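You operate a simulated robot arm through the tools that you are given. There is no shell and no other tool. Be economical: measure what you need, move in short steps, check, and stop when the job is done.

You run a simulated two-armed robot. Do the job below in one go: nothing can be reset, and whatever is moved stays where it is left.

JOB
Put the white cube on top of the beige medium wooden block on the top of the grey bench. Put the white pad on the chipped board. Put the short brown strip labelled "697" from the top of the paper-covered bench on the template there. Open the teal door, fetch the long thin dowel from the top of the paper-covered bench and stand it on the cupboard shelf of the ply counter and shut the door again. Pull the bottom drawer open. The order is free. Set down upright: long thin dowel.

Only the result counts: the job must be done as asked and must still hold three seconds after the hand-in. Knocking over, shifting, dropping, spilling or breaking anything else fails it.

ROBOT AND FRAMES
Two 7-joint arms with fingered hands on one trunk, on a base that drives. Base frame: it is fixed to the floor where the robot stands at the start and does not move with it; the origin is under the middle of the robot, x ahead of it, y to its left, z up; the surface under the hand at the start is at about z = 800. Lengths are in mm, angles in rad, forces in N, time in s.
The left shoulder is at the start at [66, 173, 1203], the right one opposite. With the tool pointing down near the work surface each hand reaches from about 100 to 760 mm from the robot's upright axis, wherever it stands, measured 20 degrees to its own side. Places, roughly: bottom drawer [-5800, 3100, 500]; chipped board (24x29x2 cm) [800, 7600, 800]; cupboard shelf of the ply counter [-5900, 2600, 500]; long thin dowel (2x2x5 cm) [-3000, 2800, 900]; medium wooden block (14x5x4 cm) [700, 2400, 800]; short brown strip [-2500, 3250, 1000]; teal door [-5600, 2600, 500]; template (15x11x2 cm) [-3000, 3300, 900]; white cube (4x4x4 cm) [500, 100, 800]; white pad (7x7x5 cm) [3200, 4000, 800]. Payload 3.5 kg a hand.
The tool frame of a hand sits at the grasp point between the pads (the TCP): z along the fingers, y along the line on which they close. The tips reach 30 mm beyond it. The gripper opens to 104 mm. The gripper's body begins 35 mm behind the TCP. The gripper is a hand of 3 fingers: y runs from the thumb to the fingers, the wrist lies at [-15, -104, -178] in the tool frame.
Orientation is that of the tool frame in the base frame, as a unit quaternion [x, y, z, w]. With the fingers straight down and the wrist toward the robot, the tool's x, y and z point along [0, 1, 0], [1, 0, 0] and [0, 0, -1] of the base frame.

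CONTROLS
- The arms move only by the tool jog_arm. It takes "left_series", "right_series" or both (then of equal length, played together; a hand with none holds still); each is a list of rows, each a list of 6 numbers: the shift along the base's x, y, z in mm, then the turn, a rotation vector about the base's x, y, z in rad. In form: [[dx, dy, dz, ax, ay, az], ...]. A call has 1 to 20 rows; each row shifts and turns the commanded pose from where the row before left it. Each row takes 0.2 s and may step no farther than 50 mm and 0.15 rad from the row before; otherwise, the whole call is refused. Where a pose cannot be reached the arm comes as near as it can. A force on the tool above 40 N (or 10 N above the force at the start of the call, whichever is more), or a blocked arm, ends the call early, and 0.2 s more pass. In this call time passes only in rows, and 0.2 s behind the last. The reply holds the time, the measured pose of the TCP, the force on the tool along the base axes, the opening and the grip force, in the units named above and with some noise, with the torque about the TCP (base axes, N m) and any sound that the robot's microphone picked up, and new pictures: "pictures" is both (left out), scene, wrist or none (wrist: the cameras of the hands that moved).
- Cameras (640 x 400 px; columns grow to the right, rows downward): "scene" is now at [150.6, 30, 1376.9]; the picture's right is [0.35, -0.94, 0.00], its down [-0.55, -0.20, -0.81] and it looks along [0.76, 0.28, -0.58] (base axes); focal length 250 px, centre (320, 200). "left" rides on the left gripper at [-64, -94, -117] in its tool frame; the picture's right is [-0.72, -0.33, 0.61], its down [0.64, -0.65, 0.40] and it looks along [0.27, 0.68, 0.68] (tool axes); focal length 238 px, centre (320, 200). "right" rides on the right gripper at [64, -94, -117] in its tool frame; the picture's right is [-0.72, 0.33, -0.61], its down [-0.64, -0.65, 0.40] and it looks along [-0.27, 0.68, 0.68] (tool axes); focal length 238 px, centre (320, 200). There is no depth. A picture from a camera that has moved, and an enlarged one, comes with that camera's place and axes in the base frame and with its lens.
- slide_trunk(by): slides the trunk up (or, below 0, down) by that many mm; the arms and the scene camera ride with it, the base frame stays. It gives what a move gives, with no picture.
- drive_base(legs): drives the robot by 1 to 6 legs, each [ahead, left, turn to the left] in mm, mm and rad, along the robot's own axes; the way and the turn of a leg run together, so that a leg with both is an arc; at most 1500 mm and 3.142 rad a leg. The arms and the cameras ride along, it lands a little off, and it stops where it bumps. It gives what a move gives, and a new picture of the scene camera.
- finger_targets(index, middle, thumb_bend, thumb_turn, hand): sets how far each is bent, from 0 (flat) to 1 (curled in); at 0.3 the hand is open as for a grip, at 0.7 the pads meet at the TCP. One left out holds its place. A second passes; each finger stops where it meets its share of the squeeze, and holds until it gets a number again. It is the only way to open and close the hand. It gives what a move gives, with no picture; readings hold the bend of each and the force on the fingers (four entries, about 0 where the hand has none), thumb and palm. thumb_turn goes from beside the hand (0) to across from the fingers (1), as for a grip.
- aim_head(pan, tilt): turns the head with the scene camera to pan (to the left, within 1.501 rad either way) and tilt (down, from -0.506 to 1.204), counted from straight ahead of the robot. It gives what a move gives, and a new picture of the scene camera.
- close_up(camera, box): a new picture of the part [left, top, right, bottom] of that camera's present view, enlarged. No time passes.
- sign_off(): hands the job in; it is judged then, once.

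Go step by step. Nothing tells you exact positions but the pictures and the camera data: compare them with the known pose of the tool, close in by small moves and look again before you grip or let go. The budget is 175 turns and 260 pictures, counting those below and the enlarged ones. Unless the task says otherwise, let go and move clear before handing in, and close with one line.

The tools are called after "Call:" by a JSON object that holds its "api" and its "payload". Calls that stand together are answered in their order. jog_arm: Moves the arms, as the interface text tells. Its arguments: {"type":"object","properties":{"left_series":{"type":"array"},"right_series":{"type":"array"},"pictures":{"type":"string","enum":["both","scene","wrist","none"]}},"required":[]} The other tools are called the same way: slide_trunk (by) slides the trunk up or down; finger_targets (index, middle, thumb_bend, thumb_turn, hand) moves the fingers one by one; drive_base (legs) drives the base; aim_head (pan, tilt) turns the head that bears the scene camera; close_up (camera, box) takes an enlarged picture of a part of a camera's view; sign_off () hands the job in.

At the start:

```text
t: 0.0
left_position: [479.7, 302.4, 1149.1]
left_tcp_rot: [0.707, 0.707, 0.0, 0.0]
left_wrist_force: [-1.6, 0.6, -0.9]
left_ft_torque: [-0.01, 0.05, 0.0]
left_finger_gap: 103.8
left_grasp_force: 0.1
left_shape: jaw
left_bend: [0.3, 0.3, 0.3, 0.98]
left_finger forces: [0.0, 0.0, 0.1, 0.0, 0.1, 0.0]
right_position: [467.8, -63.9, 1113.0]
right_tcp_rot: [0.707, 0.707, 0.0, 0.0]
right_wrist_force: [-1.4, -0.9, 0.4]
right_ft_torque: [-0.01, -0.04, -0.01]
right_finger_gap: 103.7
right_grasp_force: 0.1
right_shape: jaw
right_bend: [0.3, 0.3, 0.3, 0.98]
right_finger forces: [0.1, 0.1, 0.0, 0.1, 0.0, 0.0]
trunk travel left (down, up): [-300.0, 454.0]
robot x, y, heading: [0.7, 3.8, 0.004]
head pan, tilt: [0.354, 0.625]
```

scene: 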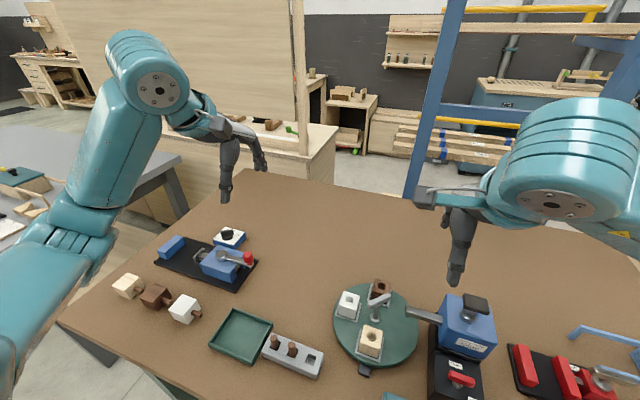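
right: 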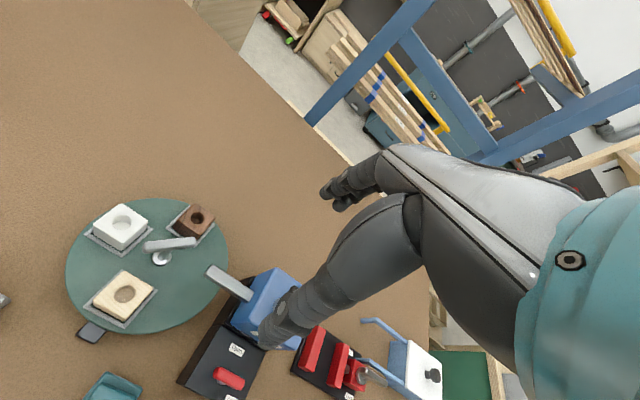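
left: 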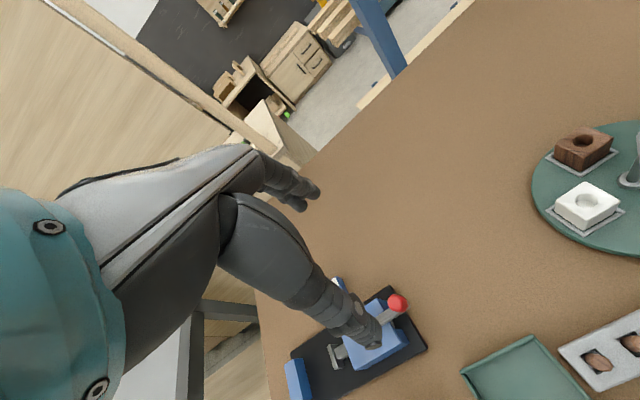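

The white block on the turntable projects to about [500, 90], which matches the white cube. I'll look closer before moving anything.

Call:
{"api": "close_up", "payload": {"camera": "scene", "box": [300, 260, 460, 360]}}

Call:
{"api": "close_up", "payload": {"camera": "scene", "box": [100, 220, 340, 370]}}

```text
4.00 times, centred on (380, 310) of scene
camera zoom: at [150.6, 30.0, 1376.9], right [0.35, -0.94, 0.0], down [-0.55, -0.2, -0.81], along [0.76, 0.28, -0.58], focal length 1000 px, centre (80, -240)
```

zoom: 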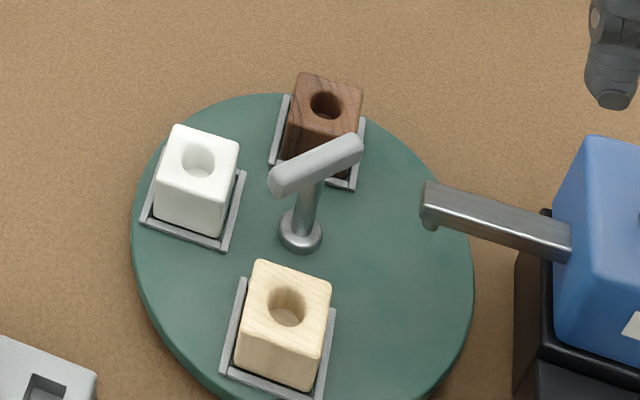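

```text
2.67 times, centred on (220, 295) of scene
camera zoom: at [150.6, 30.0, 1376.9], right [0.35, -0.94, 0.0], down [-0.55, -0.2, -0.81], along [0.76, 0.28, -0.58], focal length 667 px, centre (587, -53)
```

zoom: 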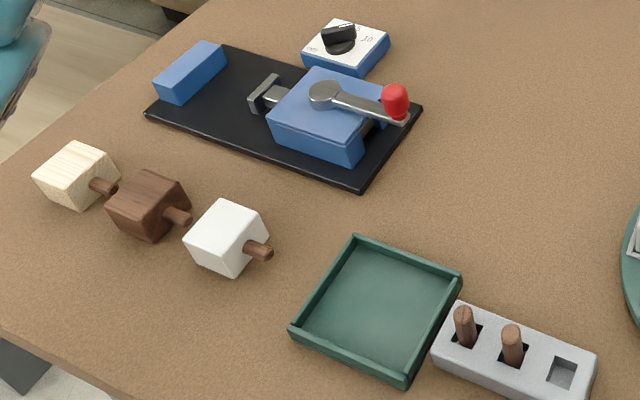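

The turntable white cube is at about [488, 83], roughly aligned with the base axes. I'll bring the left hand above it.

Call:
{"api": "jog_arm", "payload": {"left_series": [[1, -31.4, -24, 0, 0, 0], [1, -31.4, -24, 0, 0, 0], [1, -31.4, -24, 0, 0, 0], [1, -31.4, -24, 0, 0, 0], [1, -31.4, -24, 0, 0, 0], [1, -31.4, -24, 0, 0, 0], [1, -31.4, -24, 0, 0, 0], [0, 0, -20, 0, 0, 0]]}}

Call:
{"api": "aim_head", "payload": {"pan": 1.5, "tilt": 0.4}}

```text
t: 1.8
left_position: [486.8, 83.1, 961.3]
left_tcp_rot: [0.707, 0.707, -0.001, 0.0]
left_wrist_force: [-0.5, -0.5, -0.7]
left_ft_torque: [-0.01, -0.01, -0.03]
left_finger_gap: 103.7
left_grasp_force: 0.2
left_shape: jaw
left_bend: [0.3, 0.3, 0.3, 0.98]
left_finger forces: [0.0, 0.1, 0.1, 0.0, 0.0, 0.0]
right_position: [468.3, -63.5, 1114.2]
right_tcp_rot: [0.707, 0.707, 0.0, 0.0]
right_wrist_force: [1.1, -0.3, 0.0]
right_ft_torque: [-0.01, 0.0, -0.03]
right_finger_gap: 103.5
right_grasp_force: 0.0
right_shape: jaw
right_bend: [0.3, 0.3, 0.3, 0.98]
right_finger forces: [0.0, 0.0, 0.1, 0.0, 0.0, 0.0]
trunk travel left (down, up): [-300.0, 454.0]
robot x, y, heading: [1.1, 2.0, -0.004]
head pan, tilt: [0.354, 0.625]
camera scene: at [150.5, 30.4, 1376.9], right [0.35, -0.94, 0.0], down [-0.55, -0.2, -0.81], along [0.76, 0.28, -0.58], focal length 250 px, centre (320, 200)
camera left: at [392.9, 18.2, 1078.0], right [-0.33, -0.72, -0.61], down [-0.65, 0.64, -0.4], along [0.68, 0.27, -0.68], focal length 238 px, centre (320, 200)
```

scene: 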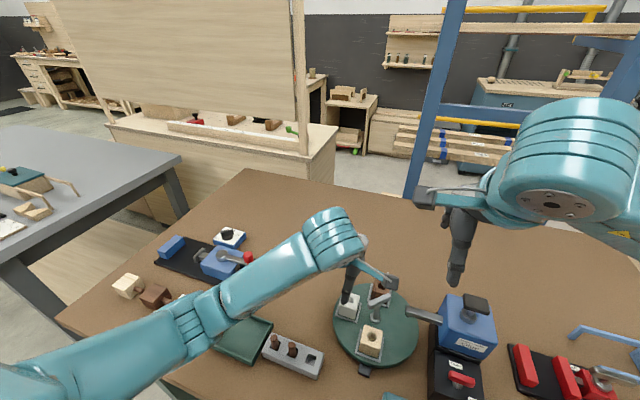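
left: 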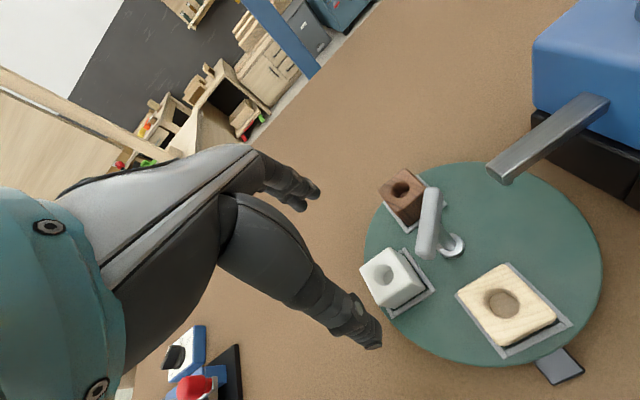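

```text
t: 3.2
left_position: [486.6, 83.0, 960.1]
left_tcp_rot: [0.708, 0.707, 0.0, 0.0]
left_wrist_force: [-0.3, -0.6, 0.6]
left_ft_torque: [0.0, 0.0, -0.04]
left_finger_gap: 103.8
left_grasp_force: 0.0
left_shape: jaw
left_bend: [0.3, 0.3, 0.3, 0.98]
left_finger forces: [0.0, 0.0, 0.0, 0.0, 0.1, 0.1]
right_position: [468.6, -64.8, 1115.2]
right_tcp_rot: [0.707, 0.707, 0.0, 0.0]
right_wrist_force: [0.1, -0.6, 0.2]
right_ft_torque: [0.0, 0.0, -0.03]
right_finger_gap: 103.5
right_grasp_force: 0.1
right_shape: jaw
right_bend: [0.3, 0.3, 0.3, 0.98]
right_finger forces: [0.1, 0.0, 0.0, 0.1, 0.0, 0.0]
trunk travel left (down, up): [-300.0, 454.0]
robot x, y, heading: [-0.5, 2.3, -0.001]
head pan, tilt: [1.499, 0.4]
camera scene: at [75.1, 92.0, 1397.2], right [1.0, -0.07, 0.0], down [-0.03, -0.39, -0.92], along [0.07, 0.92, -0.39], focal length 250 px, centre (320, 200)
```

scene: 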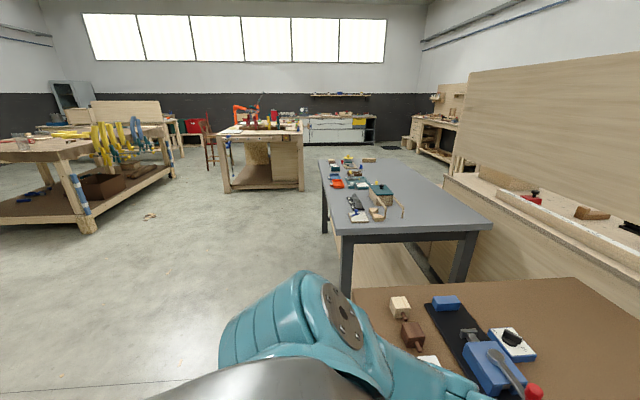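

Call:
{"api": "close_up", "payload": {"camera": "left", "box": [340, 160, 500, 360]}}

Call:
{"api": "close_up", "payload": {"camera": "scene", "box": [300, 130, 520, 270]}}

```text
2.00 times, centred on (420, 260) of left
camera zoom: at [393.1, 18.1, 1078.3], right [-0.33, -0.72, -0.61], down [-0.65, 0.64, -0.4], along [0.68, 0.27, -0.68], focal length 477 px, centre (120, 80)
```

zoom: 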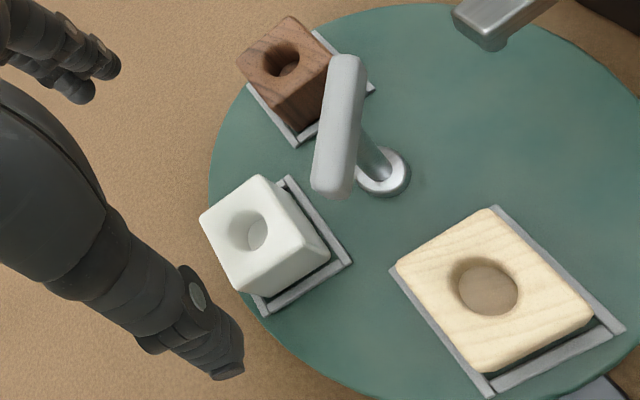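

```text
2.86 times, centred on (410, 200) of scene
camera zoom: at [75.1, 92.0, 1397.2], right [1.0, -0.07, 0.0], down [-0.03, -0.39, -0.92], along [0.07, 0.92, -0.39], focal length 714 px, centre (63, 200)
```

zoom: 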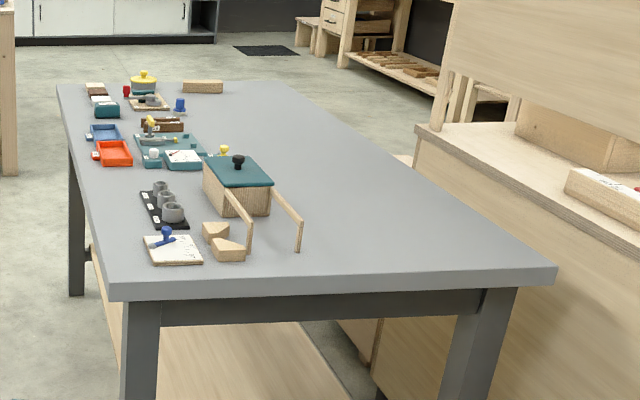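

Call:
{"api": "jog_arm", "payload": {"left_series": [[-1, -2, -35, 0, 0, 0], [0, 0, -35, 0, 0, 0], [0, 0, -28, 0, 0, 0]], "pictures": "wrist"}}

Call:
{"api": "aim_head", "payload": {"pan": 0.1, "tilt": 0.9}}

Call:
{"api": "close_up", "payload": {"camera": "scene", "box": [220, 100, 420, 240]}}

```text
t: 4.0
left_position: [485.9, 80.1, 864.0]
left_tcp_rot: [0.707, 0.707, 0.001, 0.001]
left_wrist_force: [-0.5, 1.1, -0.6]
left_ft_torque: [0.0, 0.02, -0.03]
left_finger_gap: 103.6
left_grasp_force: 0.1
left_shape: jaw
left_bend: [0.3, 0.3, 0.3, 0.98]
left_finger forces: [0.0, 0.0, 0.0, 0.0, 0.0, 0.0]
right_position: [468.5, -62.5, 1113.9]
right_tcp_rot: [0.707, 0.707, 0.0, 0.0]
right_wrist_force: [-0.1, 0.1, 0.0]
right_ft_torque: [0.01, -0.02, 0.03]
right_finger_gap: 103.5
right_grasp_force: 0.0
right_shape: jaw
right_bend: [0.3, 0.3, 0.3, 0.98]
right_finger forces: [0.1, 0.1, 0.0, 0.0, 0.0, 0.0]
trunk travel left (down, up): [-300.0, 454.0]
robot x, y, heading: [-2.0, -1.1, 0.0]
head pan, tilt: [1.499, 0.4]
camera left: at [392.8, 15.7, 981.0], right [-0.33, -0.72, -0.61], down [-0.65, 0.64, -0.41], along [0.68, 0.27, -0.68], focal length 238 px, centre (320, 200)
```

left: 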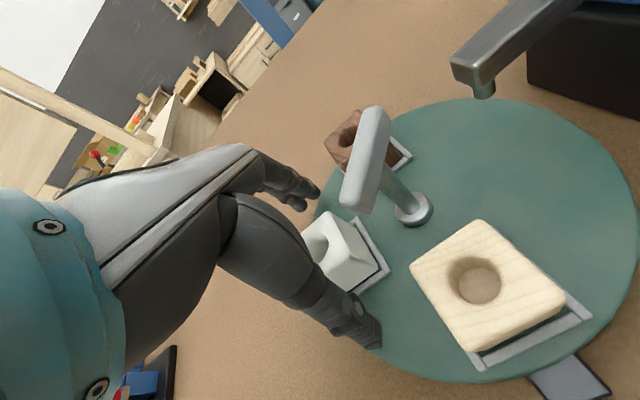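

```text
t: 5.5
left_position: [486.5, 81.8, 863.7]
left_tcp_rot: [0.707, 0.707, 0.0, 0.0]
left_wrist_force: [0.6, 0.7, 0.2]
left_ft_torque: [0.03, 0.02, 0.02]
left_finger_gap: 103.5
left_grasp_force: 0.1
left_shape: jaw
left_bend: [0.3, 0.3, 0.3, 0.98]
left_finger forces: [0.0, 0.0, 0.0, 0.0, 0.0, 0.1]
right_position: [469.2, -63.8, 1113.8]
right_tcp_rot: [0.707, 0.707, 0.0, 0.0]
right_wrist_force: [0.2, 0.3, 0.1]
right_ft_torque: [0.02, -0.03, -0.01]
right_finger_gap: 103.5
right_grasp_force: 0.1
right_shape: jaw
right_bend: [0.3, 0.3, 0.3, 0.98]
right_finger forces: [0.0, 0.0, 0.0, 0.0, 0.0, 0.1]
trunk travel left (down, up): [-300.0, 454.0]
robot x, y, heading: [1.5, 0.5, -0.002]
head pan, tilt: [0.099, 0.901]
camera scene: at [143.6, 7.2, 1354.3], right [0.1, -0.99, 0.0], down [-0.78, -0.08, -0.62], along [0.62, 0.06, -0.78], focal length 250 px, centre (320, 200)
```

scene: 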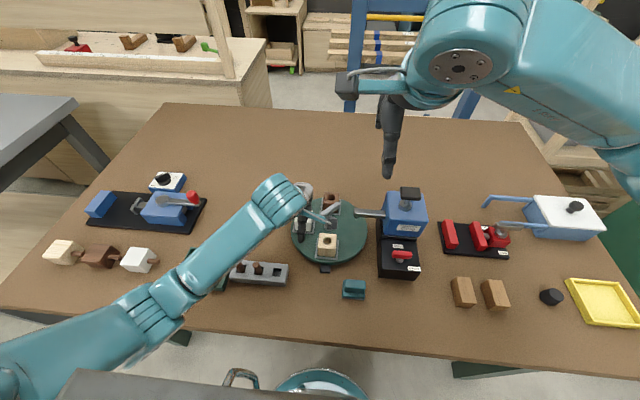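

```text
2.86 times, centred on (320, 170) of scene
camera zoom: at [143.6, 7.2, 1354.3], right [0.1, -0.99, 0.0], down [-0.78, -0.08, -0.62], along [0.62, 0.06, -0.78], focal length 714 px, centre (320, 286)
```

zoom: 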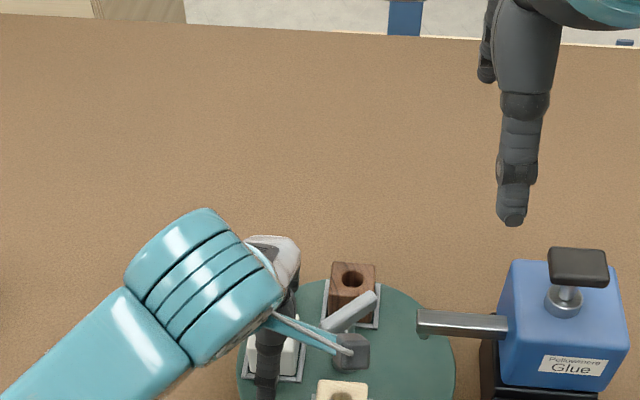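

Call:
{"api": "jog_arm", "payload": {"left_series": [[-1, 0, -7, 0, 0, 0]], "pictures": "none"}}

Call:
{"api": "finger_targets", "payload": {"hand": "left", "index": 0.7, "middle": 0.7, "thumb_bend": 0.7, "thumb_turn": 1.0}}

Call:
{"api": "jog_arm", "payload": {"left_series": [[0, 0, 8, 0, 0, 0], [0, 0, 20, 0, 0, 0], [0, 0, 30, 0, 0, 0]], "pictures": "both"}}

```text
t: 5.9
left_position: [487.3, 80.3, 856.5]
left_tcp_rot: [0.707, 0.707, 0.0, 0.0]
left_wrist_force: [-0.2, 0.2, -0.3]
left_ft_torque: [-0.05, 0.01, 0.01]
left_finger_gap: 103.7
left_grasp_force: 0.0
left_shape: jaw
left_bend: [0.3, 0.3, 0.3, 0.98]
left_finger forces: [0.2, 0.1, 0.1, 0.0, 0.1, 0.0]
right_position: [468.1, -63.3, 1113.4]
right_tcp_rot: [0.707, 0.707, 0.001, -0.001]
right_wrist_force: [0.3, 0.1, -0.1]
right_ft_torque: [-0.02, -0.02, 0.0]
right_finger_gap: 103.9
right_grasp_force: 0.1
right_shape: jaw
right_bend: [0.3, 0.3, 0.3, 0.98]
right_finger forces: [0.0, 0.0, 0.0, 0.0, 0.1, 0.0]
trunk travel left (down, up): [-300.0, 454.0]
robot x, y, heading: [-1.6, 1.4, -0.0]
head pan, tilt: [0.099, 0.901]
```

```text
t: 6.9
left_position: [486.5, 79.4, 859.4]
left_tcp_rot: [0.708, 0.707, 0.001, 0.002]
left_wrist_force: [3.0, 0.4, 25.7]
left_ft_torque: [0.25, -0.4, -0.05]
left_finger_gap: 35.4
left_grasp_force: 27.9
left_shape: fingers
left_bend: [0.6, 0.61, 0.56, 1.0]
left_finger forces: [9.3, 28.0, 0.0, 0.0, 19.4, 0.0]
right_position: [467.5, -64.1, 1115.0]
right_tcp_rot: [0.707, 0.707, 0.001, 0.001]
right_wrist_force: [-0.3, -0.1, 0.0]
right_ft_torque: [0.0, -0.01, 0.0]
right_finger_gap: 103.5
right_grasp_force: 0.1
right_shape: jaw
right_bend: [0.3, 0.3, 0.3, 0.98]
right_finger forces: [0.0, 0.1, 0.1, 0.1, 0.0, 0.0]
trunk travel left (down, up): [-300.0, 454.0]
robot x, y, heading: [1.0, 2.1, -0.0]
head pan, tilt: [0.099, 0.901]
```

```text
t: 7.7
left_position: [486.7, 79.9, 914.4]
left_tcp_rot: [0.707, 0.707, 0.0, -0.002]
left_wrist_force: [0.3, -0.2, -1.5]
left_ft_torque: [0.01, 0.02, -0.02]
left_finger_gap: 35.0
left_grasp_force: 15.2
left_shape: fingers
left_bend: [0.6, 0.63, 0.57, 1.0]
left_finger forces: [8.1, 7.3, 0.1, 0.1, 15.3, 0.0]
right_position: [467.9, -65.1, 1114.3]
right_tcp_rot: [0.707, 0.707, 0.0, 0.0]
right_wrist_force: [0.0, -0.1, 0.1]
right_ft_torque: [-0.01, -0.04, -0.01]
right_finger_gap: 103.9
right_grasp_force: 0.1
right_shape: jaw
right_bend: [0.3, 0.3, 0.3, 0.98]
right_finger forces: [0.0, 0.0, 0.0, 0.0, 0.1, 0.0]
trunk travel left (down, up): [-300.0, 454.0]
robot x, y, heading: [-2.4, 1.5, -0.001]
head pan, tilt: [0.099, 0.901]
camera scene: at [143.8, 6.9, 1354.1], right [0.1, -1.0, 0.0], down [-0.78, -0.08, -0.62], along [0.62, 0.06, -0.78], focal length 250 px, centre (320, 200)
camera left: at [392.0, 15.5, 1031.8], right [-0.33, -0.72, -0.61], down [-0.65, 0.64, -0.4], along [0.68, 0.27, -0.68], focal length 238 px, centre (320, 200)
```

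scene: 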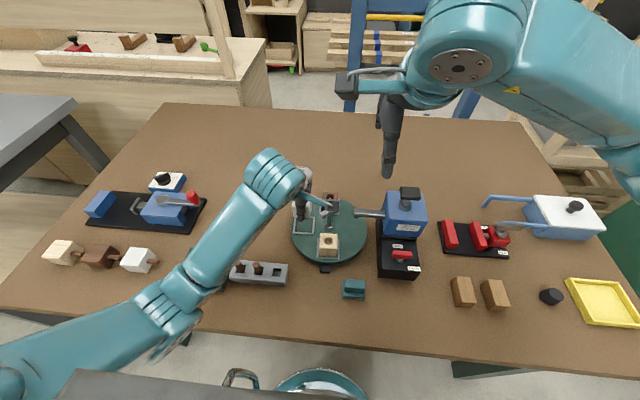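
left: 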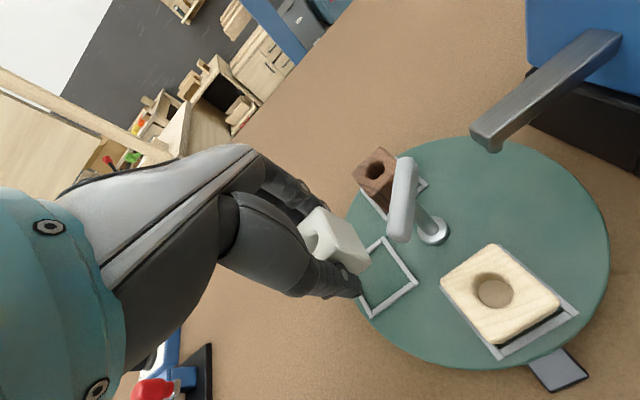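

The cube is held clear of its nest. I'll lift it, back away, drive around to the far end of the grey bench and face -y there, since the beige block is at about [713, 2380].

Call:
{"api": "jog_arm", "payload": {"left_series": [[0, 10, 45, 0, 0, 0], [-10, 30, 45, 0, 0, 0], [-20, 30, 45, 0, 0, 0], [-20, 30, 45, 0, 0, 0], [-20, 30, 40, 0, 0, 0]], "pictures": "none"}}

Call:
{"api": "drive_base", "payload": {"legs": [[-350, 0, 0], [0, 1450, 0], [0, 1450, 0]]}}

```text
refused: row 2 steps farther than a row can; nothing moved
```

```text
t: 23.6
left_position: [98.6, 2985.2, 915.6]
left_tcp_rot: [0.701, 0.713, 0.0, 0.0]
left_wrist_force: [0.8, 0.4, -0.6]
left_ft_torque: [0.01, 0.01, 0.04]
left_finger_gap: 35.3
left_grasp_force: 15.7
left_shape: fingers
left_bend: [0.6, 0.63, 0.57, 1.0]
left_finger forces: [8.1, 7.4, 0.0, 0.0, 15.4, 0.0]
right_position: [83.6, 2841.7, 1113.1]
right_tcp_rot: [0.701, 0.713, -0.001, 0.0]
right_wrist_force: [-0.5, 0.4, 0.1]
right_ft_torque: [-0.03, -0.05, -0.02]
right_finger_gap: 103.8
right_grasp_force: 0.0
right_shape: jaw
right_bend: [0.3, 0.3, 0.3, 0.98]
right_finger forces: [0.0, 0.0, 0.0, 0.0, 0.1, 0.0]
trunk travel left (down, up): [-300.0, 454.0]
robot x, y, heading: [-390.9, 2897.8, 0.012]
head pan, tilt: [0.099, 0.901]
camera scene: at [-242.8, 2907.2, 1354.2], right [0.12, -0.99, 0.0], down [-0.78, -0.09, -0.62], along [0.62, 0.07, -0.78], focal length 250 px, centre (320, 200)
```

scene: 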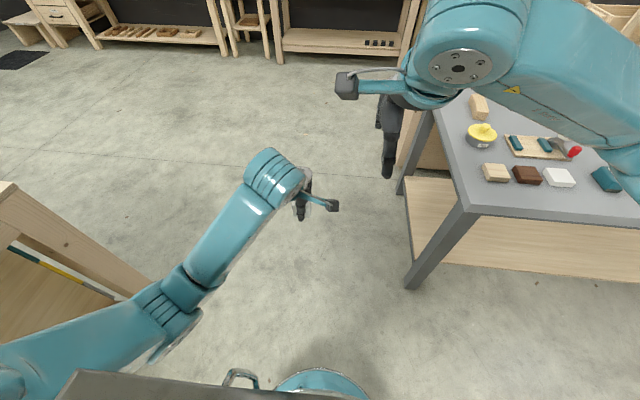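

The bench's far end is clear. I'll raise the hand, turn to face -y and shift sideways to the bench's north end.

Call:
{"api": "jog_arm", "payload": {"left_series": [[0, 0, 45, 0, 0, 0], [0, 10, 45, 0, 0, 0], [0, 20, 40, 0, 0, 0], [0, 20, 30, 0, 0, 0], [0, 30, 0, 0, 0, 0], [0, 40, 0, 0, 0, 0]], "pictures": "none"}}

Call:
{"api": "drive_base", "payload": {"legs": [[0, 0, -1.58], [10, 960, 0]]}}

Call:
{"api": "aim_head", "payload": {"pan": 0.25, "tilt": 0.85}}

```text
t: 25.0
left_position: [117.2, 3104.1, 1050.3]
left_tcp_rot: [0.703, 0.712, -0.001, 0.0]
left_wrist_force: [0.1, -0.2, -0.6]
left_ft_torque: [0.0, 0.01, -0.03]
left_finger_gap: 34.9
left_grasp_force: 14.2
left_shape: fingers
left_bend: [0.6, 0.63, 0.57, 1.0]
left_finger forces: [7.7, 7.0, 0.0, 0.0, 14.6, 0.0]
left hand out of reach, approached as far as the arm can: row 3, 4
right_position: [82.9, 2841.5, 1113.0]
right_tcp_rot: [0.701, 0.713, 0.0, 0.0]
right_wrist_force: [-0.8, -0.4, -1.4]
right_ft_torque: [-0.03, -0.02, -0.03]
right_finger_gap: 103.9
right_grasp_force: 0.0
right_shape: jaw
right_bend: [0.3, 0.3, 0.3, 0.98]
right_finger forces: [0.0, 0.0, 0.0, 0.0, 0.0, 0.0]
trunk travel left (down, up): [-300.0, 454.0]
robot x, y, heading: [-384.8, 2898.6, 0.021]
head pan, tilt: [0.099, 0.901]
```

```text
t: 33.7
left_position: [764.6, 2393.2, 1050.5]
left_tcp_rot: [1.0, 0.006, 0.0, 0.001]
left_wrist_force: [0.4, 0.5, -0.3]
left_ft_torque: [0.02, -0.04, 0.06]
left_finger_gap: 34.5
left_grasp_force: 14.0
left_shape: fingers
left_bend: [0.6, 0.63, 0.57, 1.0]
left_finger forces: [7.4, 6.9, 0.0, 0.1, 14.2, 0.0]
right_position: [502.2, 2430.1, 1114.5]
right_tcp_rot: [1.0, 0.005, 0.001, 0.0]
right_wrist_force: [-0.4, -1.0, -0.1]
right_ft_torque: [0.05, -0.01, -0.01]
right_finger_gap: 103.5
right_grasp_force: 0.1
right_shape: jaw
right_bend: [0.3, 0.3, 0.3, 0.98]
right_finger forces: [0.0, 0.1, 0.0, 0.0, 0.0, 0.0]
trunk travel left (down, up): [-300.0, 454.0]
robot x, y, heading: [563.3, 2898.9, -1.561]
head pan, tilt: [0.099, 0.901]
camera scene: at [569.4, 2753.7, 1354.2], right [-0.99, -0.11, 0.0], down [-0.09, 0.78, -0.62], along [0.07, -0.62, -0.78], focal length 250 px, centre (320, 200)
```

scene: 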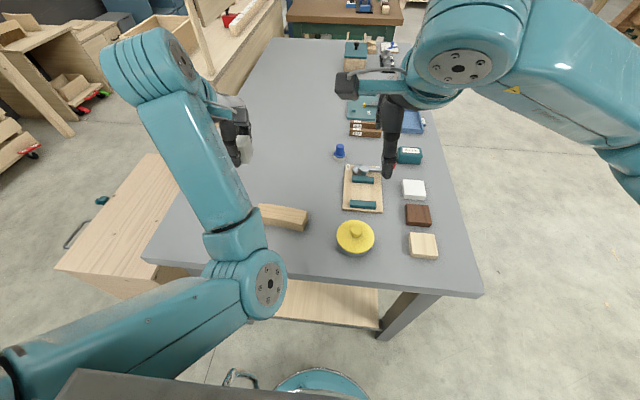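

```text
t: 34.4
left_position: [764.8, 2393.9, 1051.4]
left_tcp_rot: [1.0, 0.005, 0.0, 0.001]
left_wrist_force: [-0.3, -0.3, -0.6]
left_ft_torque: [0.0, 0.0, 0.02]
left_finger_gap: 34.7
left_grasp_force: 13.7
left_shape: fingers
left_bend: [0.6, 0.63, 0.57, 1.0]
left_finger forces: [7.5, 6.8, 0.0, 0.0, 14.3, 0.0]
right_position: [501.2, 2429.2, 1114.9]
right_tcp_rot: [1.0, 0.004, 0.0, 0.001]
right_wrist_force: [0.6, -0.1, -0.2]
right_ft_torque: [-0.03, 0.01, 0.01]
right_finger_gap: 103.8
right_grasp_force: 0.1
right_shape: jaw
right_bend: [0.3, 0.3, 0.3, 0.98]
right_finger forces: [0.0, 0.0, 0.0, 0.0, 0.0, 0.0]
trunk travel left (down, up): [-300.0, 454.0]
robot x, y, heading: [561.3, 2898.2, -1.562]
head pan, tilt: [0.25, 0.85]
camera scene: at [580.8, 2753.2, 1358.1], right [-0.97, -0.26, 0.0], down [-0.19, 0.73, -0.66], along [0.17, -0.64, -0.75], focal length 250 px, centre (320, 200)
```

scene: 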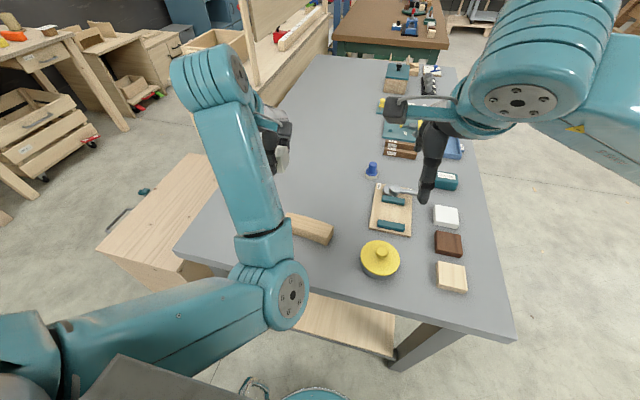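

Call:
{"api": "close_up", "payload": {"camera": "left", "box": [0, 0, 640, 400]}}

Call:
{"api": "close_up", "payload": {"camera": "scene", "box": [230, 160, 390, 290]}}

```text
1.00 times, centred on (320, 200) of left (not enlarged: the box is as wide or as high as the picture)
camera zoom: at [699.4, 2486.3, 1167.9], right [-0.72, 0.32, -0.61], down [0.63, 0.66, -0.4], along [0.28, -0.68, -0.68], focal length 238 px, centre (320, 200)
```

zoom: 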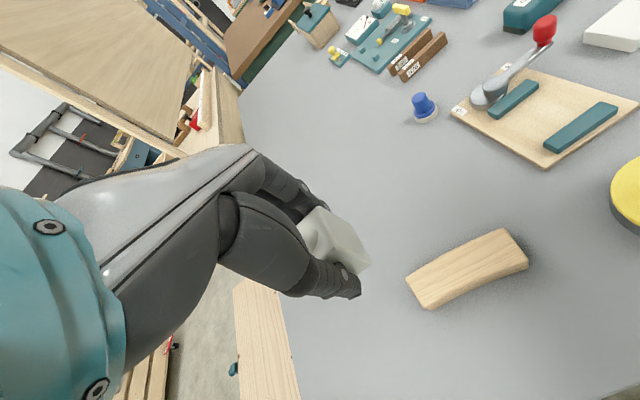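

```text
3.08 times, centred on (310, 225) of scene
camera zoom: at [580.8, 2753.2, 1358.1], right [-0.97, -0.26, 0.0], down [-0.19, 0.73, -0.66], along [0.17, -0.64, -0.75], focal length 769 px, centre (351, 123)
```

zoom: 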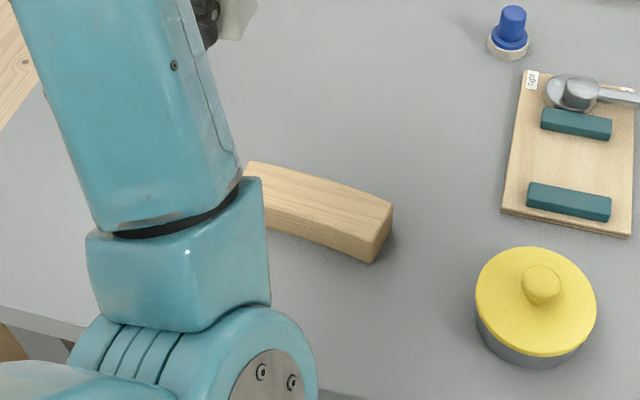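

Call:
{"api": "close_up", "payload": {"camera": "left", "box": [380, 200, 560, 320]}}

Call:
{"api": "close_up", "payload": {"camera": "left", "box": [280, 190, 400, 310]}}

```text
3.33 times, centred on (470, 260) of left
camera zoom: at [699.4, 2486.3, 1167.9], right [-0.72, 0.32, -0.61], down [0.63, 0.66, -0.4], along [0.28, -0.68, -0.68], focal length 794 px, centre (-180, 0)
```

zoom: 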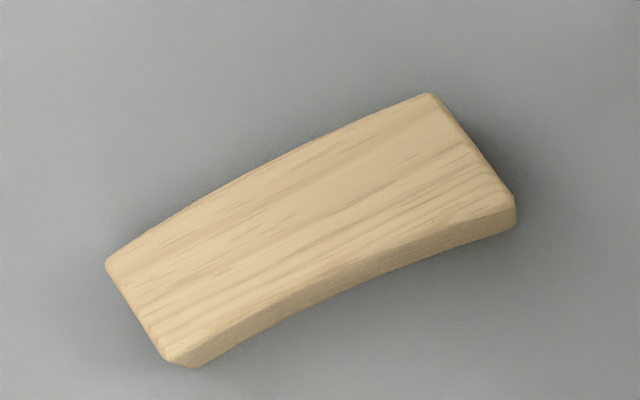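

```text
3.33 times, centred on (340, 250) of left
camera zoom: at [699.4, 2486.3, 1167.9], right [-0.72, 0.32, -0.61], down [0.63, 0.66, -0.4], along [0.28, -0.68, -0.68], focal length 794 px, centre (253, 33)
```

zoom: 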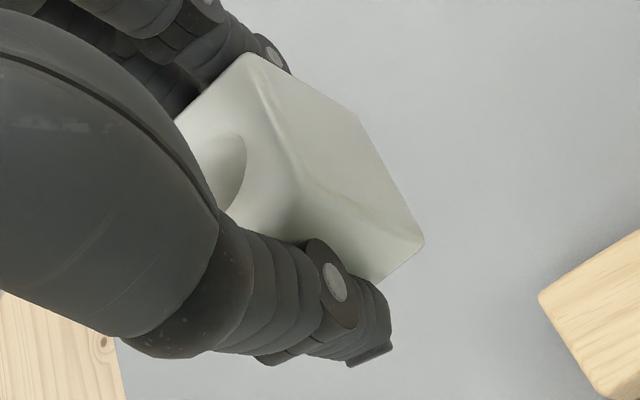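

Block top centre is about [704, 2401, 841] and the cube's bottom sits about 34 mm below the TCP. I'll move above the block and descend to a small gap.

Call:
{"api": "jog_arm", "payload": {"left_series": [[-30, 3, -20, 0, 0, 0], [-31, 4, -25, 0, 0, 0], [0, 0, -45, 0, 0, 0], [0, 0, -45, 0, 0, 0], [0, 0, -18, 0, 0, 0]], "pictures": "both"}}

Call:
{"api": "close_up", "payload": {"camera": "left", "box": [260, 180, 460, 320]}}

Call:
{"api": "close_up", "payload": {"camera": "scene", "box": [230, 140, 390, 270]}}

```text
t: 35.2
left_position: [719.1, 2364.7, 1069.3]
left_tcp_rot: [0.995, 0.017, 0.009, 0.096]
left_wrist_force: [0.4, 1.1, -0.3]
left_ft_torque: [0.0, 0.02, -0.02]
left_finger_gap: 34.3
left_grasp_force: 14.3
left_shape: fingers
left_bend: [0.6, 0.63, 0.57, 1.0]
left_finger forces: [7.4, 6.9, 0.1, 0.0, 14.3, 0.1]
right_position: [501.8, 2428.2, 1114.5]
right_tcp_rot: [1.0, 0.004, 0.0, 0.001]
right_wrist_force: [0.3, -0.1, 0.0]
right_ft_torque: [0.04, -0.01, -0.01]
right_finger_gap: 103.8
right_grasp_force: 0.0
right_shape: jaw
right_bend: [0.3, 0.3, 0.3, 0.98]
right_finger forces: [0.0, 0.0, 0.1, 0.1, 0.1, 0.1]
trunk travel left (down, up): [-300.0, 454.0]
robot x, y, heading: [564.6, 2898.9, -1.563]
head pan, tilt: [0.25, 0.85]
stopped in row 3 (left hand): the arm was blocked; the commanded pose is now the measured one
camera scene: at [581.5, 2753.0, 1358.1], right [-0.97, -0.26, 0.0], down [-0.19, 0.73, -0.66], along [0.17, -0.64, -0.75], focal length 250 px, centre (320, 200)
camera left: at [649.0, 2475.7, 1164.9], right [-0.72, 0.18, -0.68], down [0.63, 0.58, -0.51], along [0.3, -0.79, -0.53], focal length 238 px, centre (320, 200)
```

scene: 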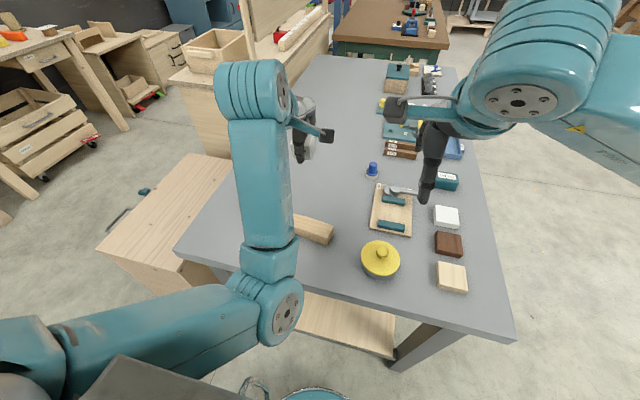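
left: 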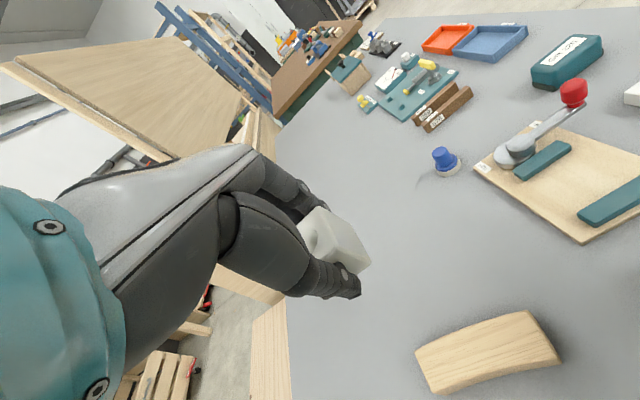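

```text
2.86 times, centred on (360, 250) of left
camera zoom: at [649.0, 2475.7, 1164.9], right [-0.72, 0.18, -0.68], down [0.63, 0.58, -0.51], along [0.3, -0.79, -0.53], focal length 681 px, centre (206, 57)
```

zoom: 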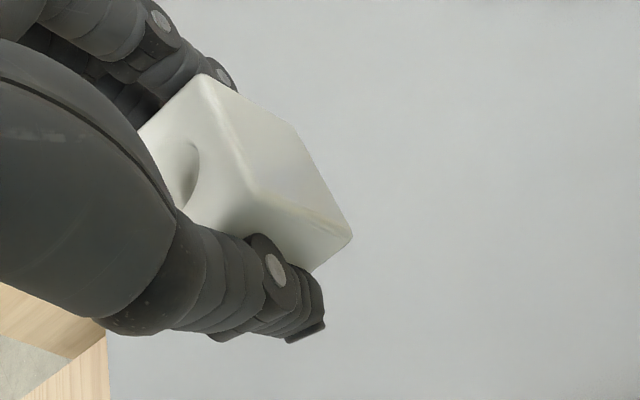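

```text
3.08 times, centred on (310, 205) of scene
camera zoom: at [581.5, 2753.0, 1358.1], right [-0.97, -0.26, 0.0], down [-0.19, 0.73, -0.66], along [0.17, -0.64, -0.75], focal length 769 px, centre (351, 185)
```

zoom: 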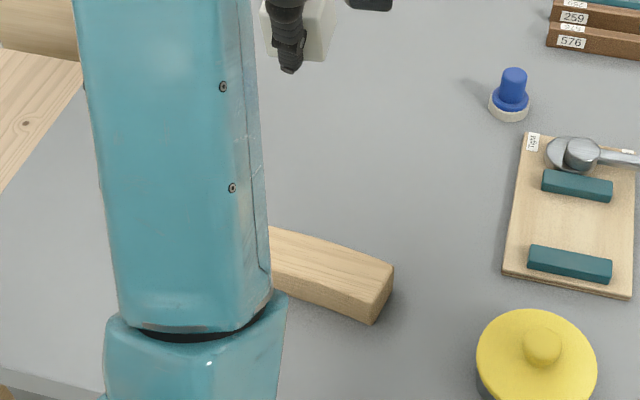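

The arm was blocked and tilted, probably by its folded posture. I'll ease outward and down while taking out the tilt.

Call:
{"api": "jog_arm", "payload": {"left_series": [[20, 5, -10, 0.06, 0, 0], [20, 5, -20, 0.07, 0, 0], [20, 10, -30, 0.06, 0, 0]], "pictures": "none"}}

```text
t: 36.0
left_position: [776.0, 2384.9, 1008.8]
left_tcp_rot: [1.0, 0.015, 0.008, 0.001]
left_wrist_force: [0.1, -0.6, -0.3]
left_ft_torque: [0.02, 0.0, 0.01]
left_finger_gap: 34.4
left_grasp_force: 13.9
left_shape: fingers
left_bend: [0.6, 0.63, 0.57, 1.0]
left_finger forces: [7.5, 6.8, 0.1, 0.0, 14.2, 0.1]
right_position: [502.4, 2430.2, 1114.7]
right_tcp_rot: [1.0, 0.005, 0.0, 0.001]
right_wrist_force: [0.3, 0.5, 0.1]
right_ft_torque: [0.02, 0.02, 0.02]
right_finger_gap: 103.6
right_grasp_force: 0.0
right_shape: jaw
right_bend: [0.3, 0.3, 0.3, 0.98]
right_finger forces: [0.0, 0.0, 0.1, 0.0, 0.0, 0.0]
trunk travel left (down, up): [-300.0, 454.0]
robot x, y, heading: [561.2, 2899.3, -1.566]
head pan, tilt: [0.25, 0.85]
```

Call:
{"api": "jog_arm", "payload": {"left_series": [[0, 5, -40, 0, 0.016, -0.05], [0, 5, -40, 0, 0, -0.05], [-25, 3, -10, 0, 0, 0], [-25, 3, -10, 0, 0, 0], [-22, 0, -5, 0, 0, 0]], "pictures": "both"}}

Call:
{"api": "close_up", "payload": {"camera": "left", "box": [260, 180, 460, 320]}}

Call:
{"api": "close_up", "payload": {"camera": "scene", "box": [230, 140, 390, 270]}}

```text
t: 37.2
left_position: [720.9, 2388.8, 916.0]
left_tcp_rot: [0.999, -0.026, 0.016, 0.018]
left_wrist_force: [-0.7, 0.4, -0.5]
left_ft_torque: [0.01, -0.02, -0.01]
left_finger_gap: 34.6
left_grasp_force: 14.3
left_shape: fingers
left_bend: [0.6, 0.63, 0.57, 1.0]
left_finger forces: [7.5, 6.8, 0.1, 0.0, 14.2, 0.0]
right_position: [501.7, 2429.9, 1113.8]
right_tcp_rot: [1.0, 0.003, 0.0, 0.0]
right_wrist_force: [-0.3, -0.3, -0.3]
right_ft_torque: [0.01, 0.02, 0.02]
right_finger_gap: 103.6
right_grasp_force: 0.1
right_shape: jaw
right_bend: [0.3, 0.3, 0.3, 0.98]
right_finger forces: [0.0, 0.1, 0.1, 0.1, 0.1, 0.0]
trunk travel left (down, up): [-300.0, 454.0]
robot x, y, heading: [563.1, 2898.3, -1.565]
head pan, tilt: [0.25, 0.85]
camera scene: at [580.6, 2753.1, 1358.1], right [-0.97, -0.26, 0.0], down [-0.19, 0.73, -0.66], along [0.17, -0.64, -0.75], focal length 250 px, centre (320, 200)
camera left: at [657.8, 2489.4, 1028.0], right [-0.68, 0.34, -0.65], down [0.69, 0.6, -0.41], along [0.25, -0.72, -0.64], focal length 238 px, centre (320, 200)
```

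scene: 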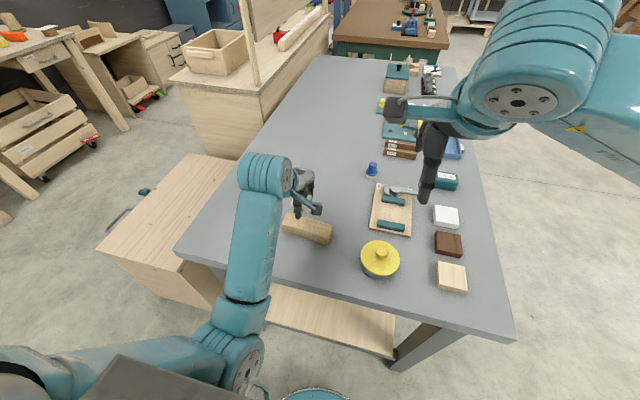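
left: 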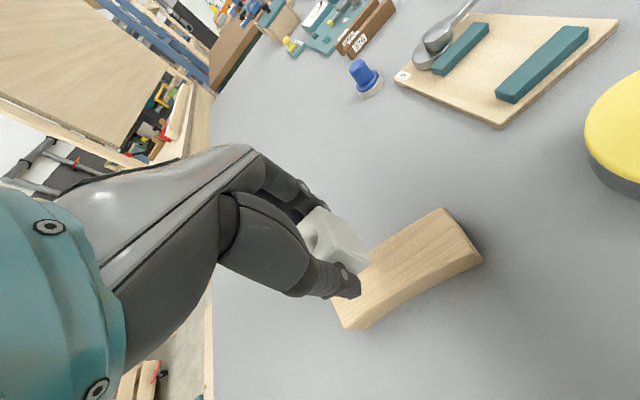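

```text
2.86 times, centred on (360, 250) of left
camera zoom: at [657.8, 2489.4, 1028.0], right [-0.68, 0.34, -0.65], down [0.69, 0.6, -0.41], along [0.25, -0.72, -0.64], focal length 681 px, centre (206, 57)
```

zoom: 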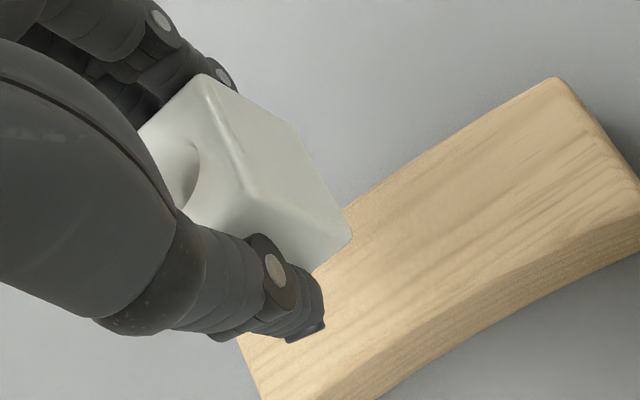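

```text
3.08 times, centred on (310, 205) of scene
camera zoom: at [580.6, 2753.1, 1358.1], right [-0.97, -0.26, 0.0], down [-0.19, 0.73, -0.66], along [0.17, -0.64, -0.75], focal length 769 px, centre (351, 185)
```

zoom: 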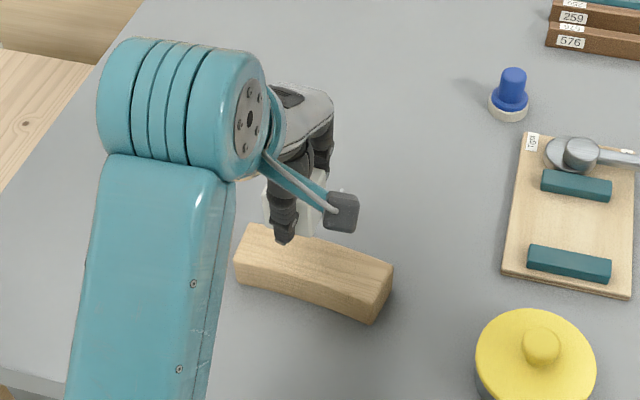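

Call:
{"api": "jog_arm", "payload": {"left_series": [[0, 0, 0, 0, 0, 0], [0, 0, 0, 0, 0, 0]], "pictures": "none"}}

```text
t: 37.8
left_position: [720.7, 2389.3, 913.2]
left_tcp_rot: [0.999, -0.028, 0.016, 0.015]
left_wrist_force: [1.0, 1.1, 0.2]
left_ft_torque: [-0.02, 0.02, 0.01]
left_finger_gap: 34.2
left_grasp_force: 14.4
left_shape: fingers
left_bend: [0.6, 0.63, 0.57, 1.0]
left_finger forces: [7.3, 6.8, 0.0, 0.0, 14.2, 0.1]
right_position: [501.7, 2428.7, 1114.6]
right_tcp_rot: [1.0, 0.005, 0.001, 0.0]
right_wrist_force: [-0.4, -0.1, 0.4]
right_ft_torque: [0.02, -0.01, 0.01]
right_finger_gap: 103.6
right_grasp_force: 0.0
right_shape: jaw
right_bend: [0.3, 0.3, 0.3, 0.98]
right_finger forces: [0.1, 0.0, 0.0, 0.1, 0.0, 0.0]
trunk travel left (down, up): [-300.0, 454.0]
robot x, y, heading: [561.1, 2899.0, -1.565]
head pan, tilt: [0.25, 0.85]
```

Call:
{"api": "jog_arm", "payload": {"left_series": [[0, 0, -8, 0, 0, 0], [0, 0, 0, 0, 0, 0]], "pictures": "none"}}

```text
t: 38.4
left_position: [719.4, 2388.3, 908.4]
left_tcp_rot: [0.999, -0.027, 0.015, 0.017]
left_wrist_force: [1.1, 0.9, -0.4]
left_ft_torque: [0.01, 0.0, 0.0]
left_finger_gap: 34.4
left_grasp_force: 14.0
left_shape: fingers
left_bend: [0.6, 0.63, 0.57, 1.0]
left_finger forces: [7.4, 6.8, 0.0, 0.0, 14.2, 0.0]
right_position: [500.9, 2428.8, 1113.9]
right_tcp_rot: [1.0, 0.004, 0.0, 0.0]
right_wrist_force: [0.1, 0.2, 0.0]
right_ft_torque: [0.0, 0.03, -0.02]
right_finger_gap: 103.6
right_grasp_force: 0.0
right_shape: jaw
right_bend: [0.3, 0.3, 0.3, 0.98]
right_finger forces: [0.0, 0.0, 0.0, 0.0, 0.0, 0.1]
trunk travel left (down, up): [-300.0, 454.0]
robot x, y, heading: [562.8, 2897.5, -1.565]
head pan, tilt: [0.25, 0.85]
```

Call:
{"api": "jog_arm", "payload": {"left_series": [[30, -20, 10, 0, 0, 0], [20, 0, 10, 0, 0, 0], [0, 0, 0, 0, 0, 0]], "pictures": "none"}}

```text
t: 39.2
left_position: [753.7, 2379.6, 917.6]
left_tcp_rot: [0.999, -0.036, 0.0, 0.002]
left_wrist_force: [0.5, 0.7, 0.4]
left_ft_torque: [-0.03, 0.0, -0.01]
left_finger_gap: 34.5
left_grasp_force: 14.5
left_shape: fingers
left_bend: [0.6, 0.63, 0.57, 1.0]
left_finger forces: [7.4, 6.8, 0.0, 0.0, 14.1, 0.1]
right_position: [501.6, 2429.3, 1114.9]
right_tcp_rot: [1.0, 0.004, 0.0, 0.0]
right_wrist_force: [0.1, 0.6, -0.2]
right_ft_torque: [-0.02, -0.03, -0.04]
right_finger_gap: 103.9
right_grasp_force: 0.0
right_shape: jaw
right_bend: [0.3, 0.3, 0.3, 0.98]
right_finger forces: [0.1, 0.1, 0.0, 0.0, 0.0, 0.1]
trunk travel left (down, up): [-300.0, 454.0]
robot x, y, heading: [564.3, 2895.0, -1.564]
head pan, tilt: [0.25, 0.85]
```

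Call:
{"api": "drive_base", "payload": {"legs": [[-21, -48, 0]]}}

Call:
{"api": "close_up", "payload": {"camera": "left", "box": [220, 160, 460, 340]}}

```text
t: 40.1
left_position: [705.5, 2400.3, 917.5]
left_tcp_rot: [0.999, -0.035, 0.0, 0.002]
left_wrist_force: [0.0, -0.8, 0.3]
left_ft_torque: [-0.02, -0.03, -0.01]
left_finger_gap: 34.5
left_grasp_force: 13.9
left_shape: fingers
left_bend: [0.6, 0.63, 0.57, 1.0]
left_finger forces: [7.4, 6.8, 0.0, 0.1, 14.2, 0.0]
right_position: [452.9, 2450.4, 1114.1]
right_tcp_rot: [1.0, 0.004, 0.001, 0.001]
right_wrist_force: [0.5, 0.5, -0.8]
right_ft_torque: [0.03, -0.01, 0.01]
right_finger_gap: 104.0
right_grasp_force: 0.0
right_shape: jaw
right_bend: [0.3, 0.3, 0.3, 0.98]
right_finger forces: [0.1, 0.0, 0.0, 0.0, 0.0, 0.1]
trunk travel left (down, up): [-300.0, 454.0]
robot x, y, heading: [512.8, 2919.6, -1.561]
head pan, tilt: [0.25, 0.85]
camera scene: at [531.5, 2774.3, 1358.2], right [-0.97, -0.26, 0.0], down [-0.19, 0.73, -0.66], along [0.17, -0.64, -0.75], focal length 250 px, centre (320, 200)
```

scene: 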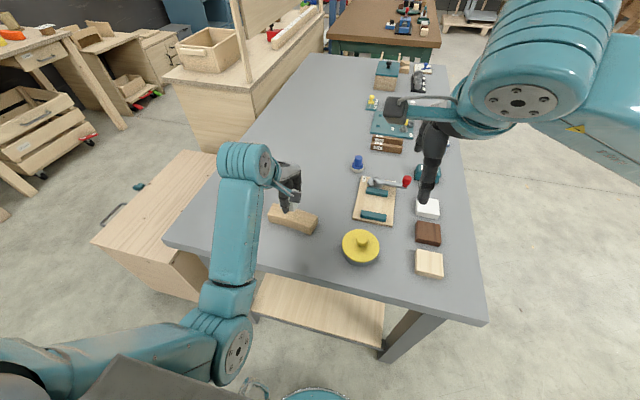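

```text
2.22 times, centred on (340, 250) of left
camera zoom: at [648.3, 2499.4, 1033.9], right [-0.69, 0.37, -0.62], down [0.69, 0.6, -0.41], along [0.22, -0.7, -0.67], focal length 530 px, centre (276, 89)
```

zoom: 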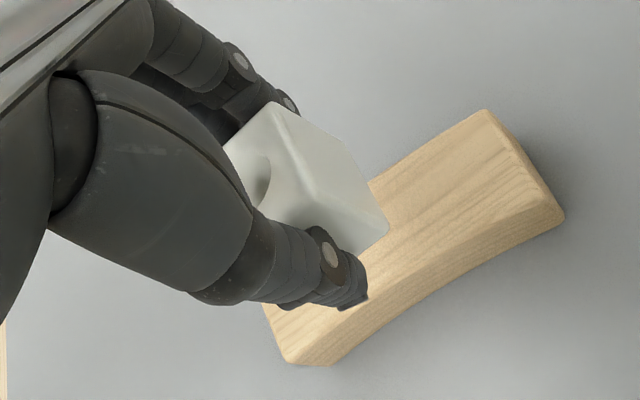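

Call:
{"api": "jog_arm", "payload": {"left_series": [[0, 0, -18, 0, 0, 0], [0, 0, -18, 0, 0, 0], [0, 0, 0, 0, 0, 0]], "pictures": "none"}}

Call:
{"api": "close_up", "payload": {"camera": "left", "box": [240, 180, 440, 320]}}

Call:
{"api": "close_up", "payload": {"camera": "scene", "box": [240, 160, 340, 250]}}

```text
t: 40.9
left_position: [706.8, 2400.4, 879.4]
left_tcp_rot: [0.999, -0.035, 0.0, 0.002]
left_wrist_force: [0.2, -0.3, -0.4]
left_ft_torque: [0.03, 0.03, -0.01]
left_finger_gap: 34.5
left_grasp_force: 14.6
left_shape: fingers
left_bend: [0.6, 0.63, 0.57, 1.0]
left_finger forces: [7.4, 6.7, 0.1, 0.0, 14.0, 0.1]
right_position: [454.1, 2450.0, 1115.2]
right_tcp_rot: [1.0, 0.005, 0.0, 0.0]
right_wrist_force: [-0.1, -0.2, -0.3]
right_ft_torque: [-0.01, -0.02, -0.02]
right_finger_gap: 103.7
right_grasp_force: 0.0
right_shape: jaw
right_bend: [0.3, 0.3, 0.3, 0.98]
right_finger forces: [0.0, 0.0, 0.0, 0.0, 0.0, 0.0]
trunk travel left (down, up): [-300.0, 454.0]
robot x, y, heading: [511.6, 2920.1, -1.564]
head pan, tilt: [0.25, 0.85]
```

```text
2.86 times, centred on (340, 250) of left
camera zoom: at [649.2, 2499.1, 997.8], right [-0.69, 0.37, -0.62], down [0.69, 0.6, -0.41], along [0.22, -0.7, -0.68], focal length 681 px, centre (263, 57)
```

zoom: 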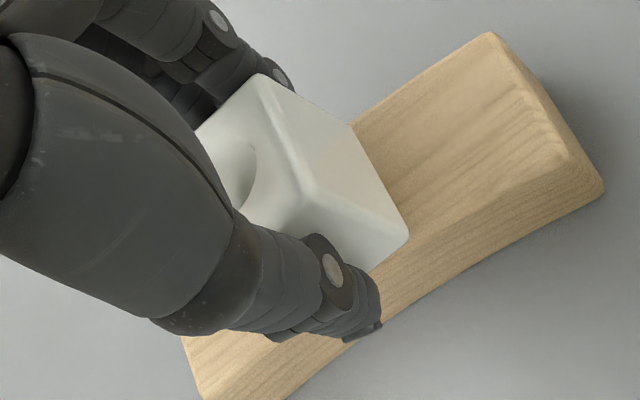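

```text
4.44 times, centred on (290, 205) of scene
camera zoom: at [532.6, 2773.8, 1358.1], right [-0.97, -0.26, 0.0], down [-0.19, 0.73, -0.66], along [0.17, -0.64, -0.75], focal length 1111 px, centre (453, 178)
```

zoom: 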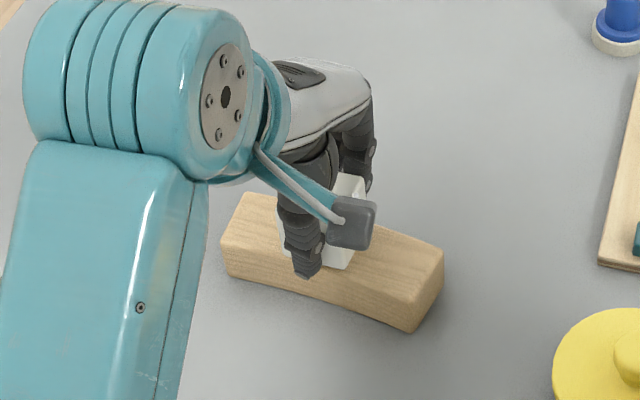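

Call:
{"api": "jog_arm", "payload": {"left_series": [[0, -4, 0, 0, 0, 0], [0, 0, -3, 0, 0, 0], [0, 0, -2, 0, 0, 0], [0, 0, -2, 0, 0, 0], [0, 0, 0, 0, 0, 0]], "pictures": "none"}}

Call:
{"api": "close_up", "payload": {"camera": "left", "box": [240, 180, 440, 320]}}

```text
t: 42.1
left_position: [706.7, 2397.6, 873.1]
left_tcp_rot: [0.999, -0.035, 0.001, 0.001]
left_wrist_force: [0.0, -0.1, -0.2]
left_ft_torque: [0.02, 0.0, 0.01]
left_finger_gap: 34.4
left_grasp_force: 14.4
left_shape: fingers
left_bend: [0.6, 0.63, 0.57, 1.0]
left_finger forces: [7.4, 6.7, 0.0, 0.1, 14.1, 0.0]
right_position: [453.1, 2449.5, 1115.1]
right_tcp_rot: [1.0, 0.005, 0.0, 0.0]
right_wrist_force: [-1.2, 0.0, 0.1]
right_ft_torque: [-0.02, -0.01, -0.01]
right_finger_gap: 103.8
right_grasp_force: 0.2
right_shape: jaw
right_bend: [0.3, 0.3, 0.3, 0.98]
right_finger forces: [0.1, 0.0, 0.0, 0.0, 0.0, 0.1]
trunk travel left (down, up): [-300.0, 454.0]
robot x, y, heading: [511.2, 2920.4, -1.56]
head pan, tilt: [0.25, 0.85]
```

```text
2.86 times, centred on (340, 250) of left
camera zoom: at [649.2, 2494.9, 990.5], right [-0.69, 0.37, -0.62], down [0.69, 0.6, -0.41], along [0.22, -0.7, -0.68], focal length 681 px, centre (263, 57)
```

zoom: 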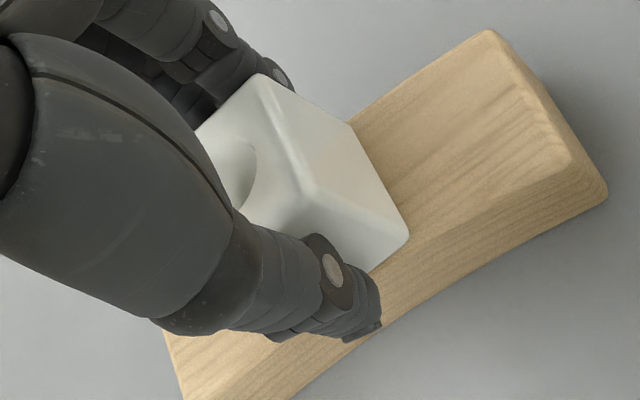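

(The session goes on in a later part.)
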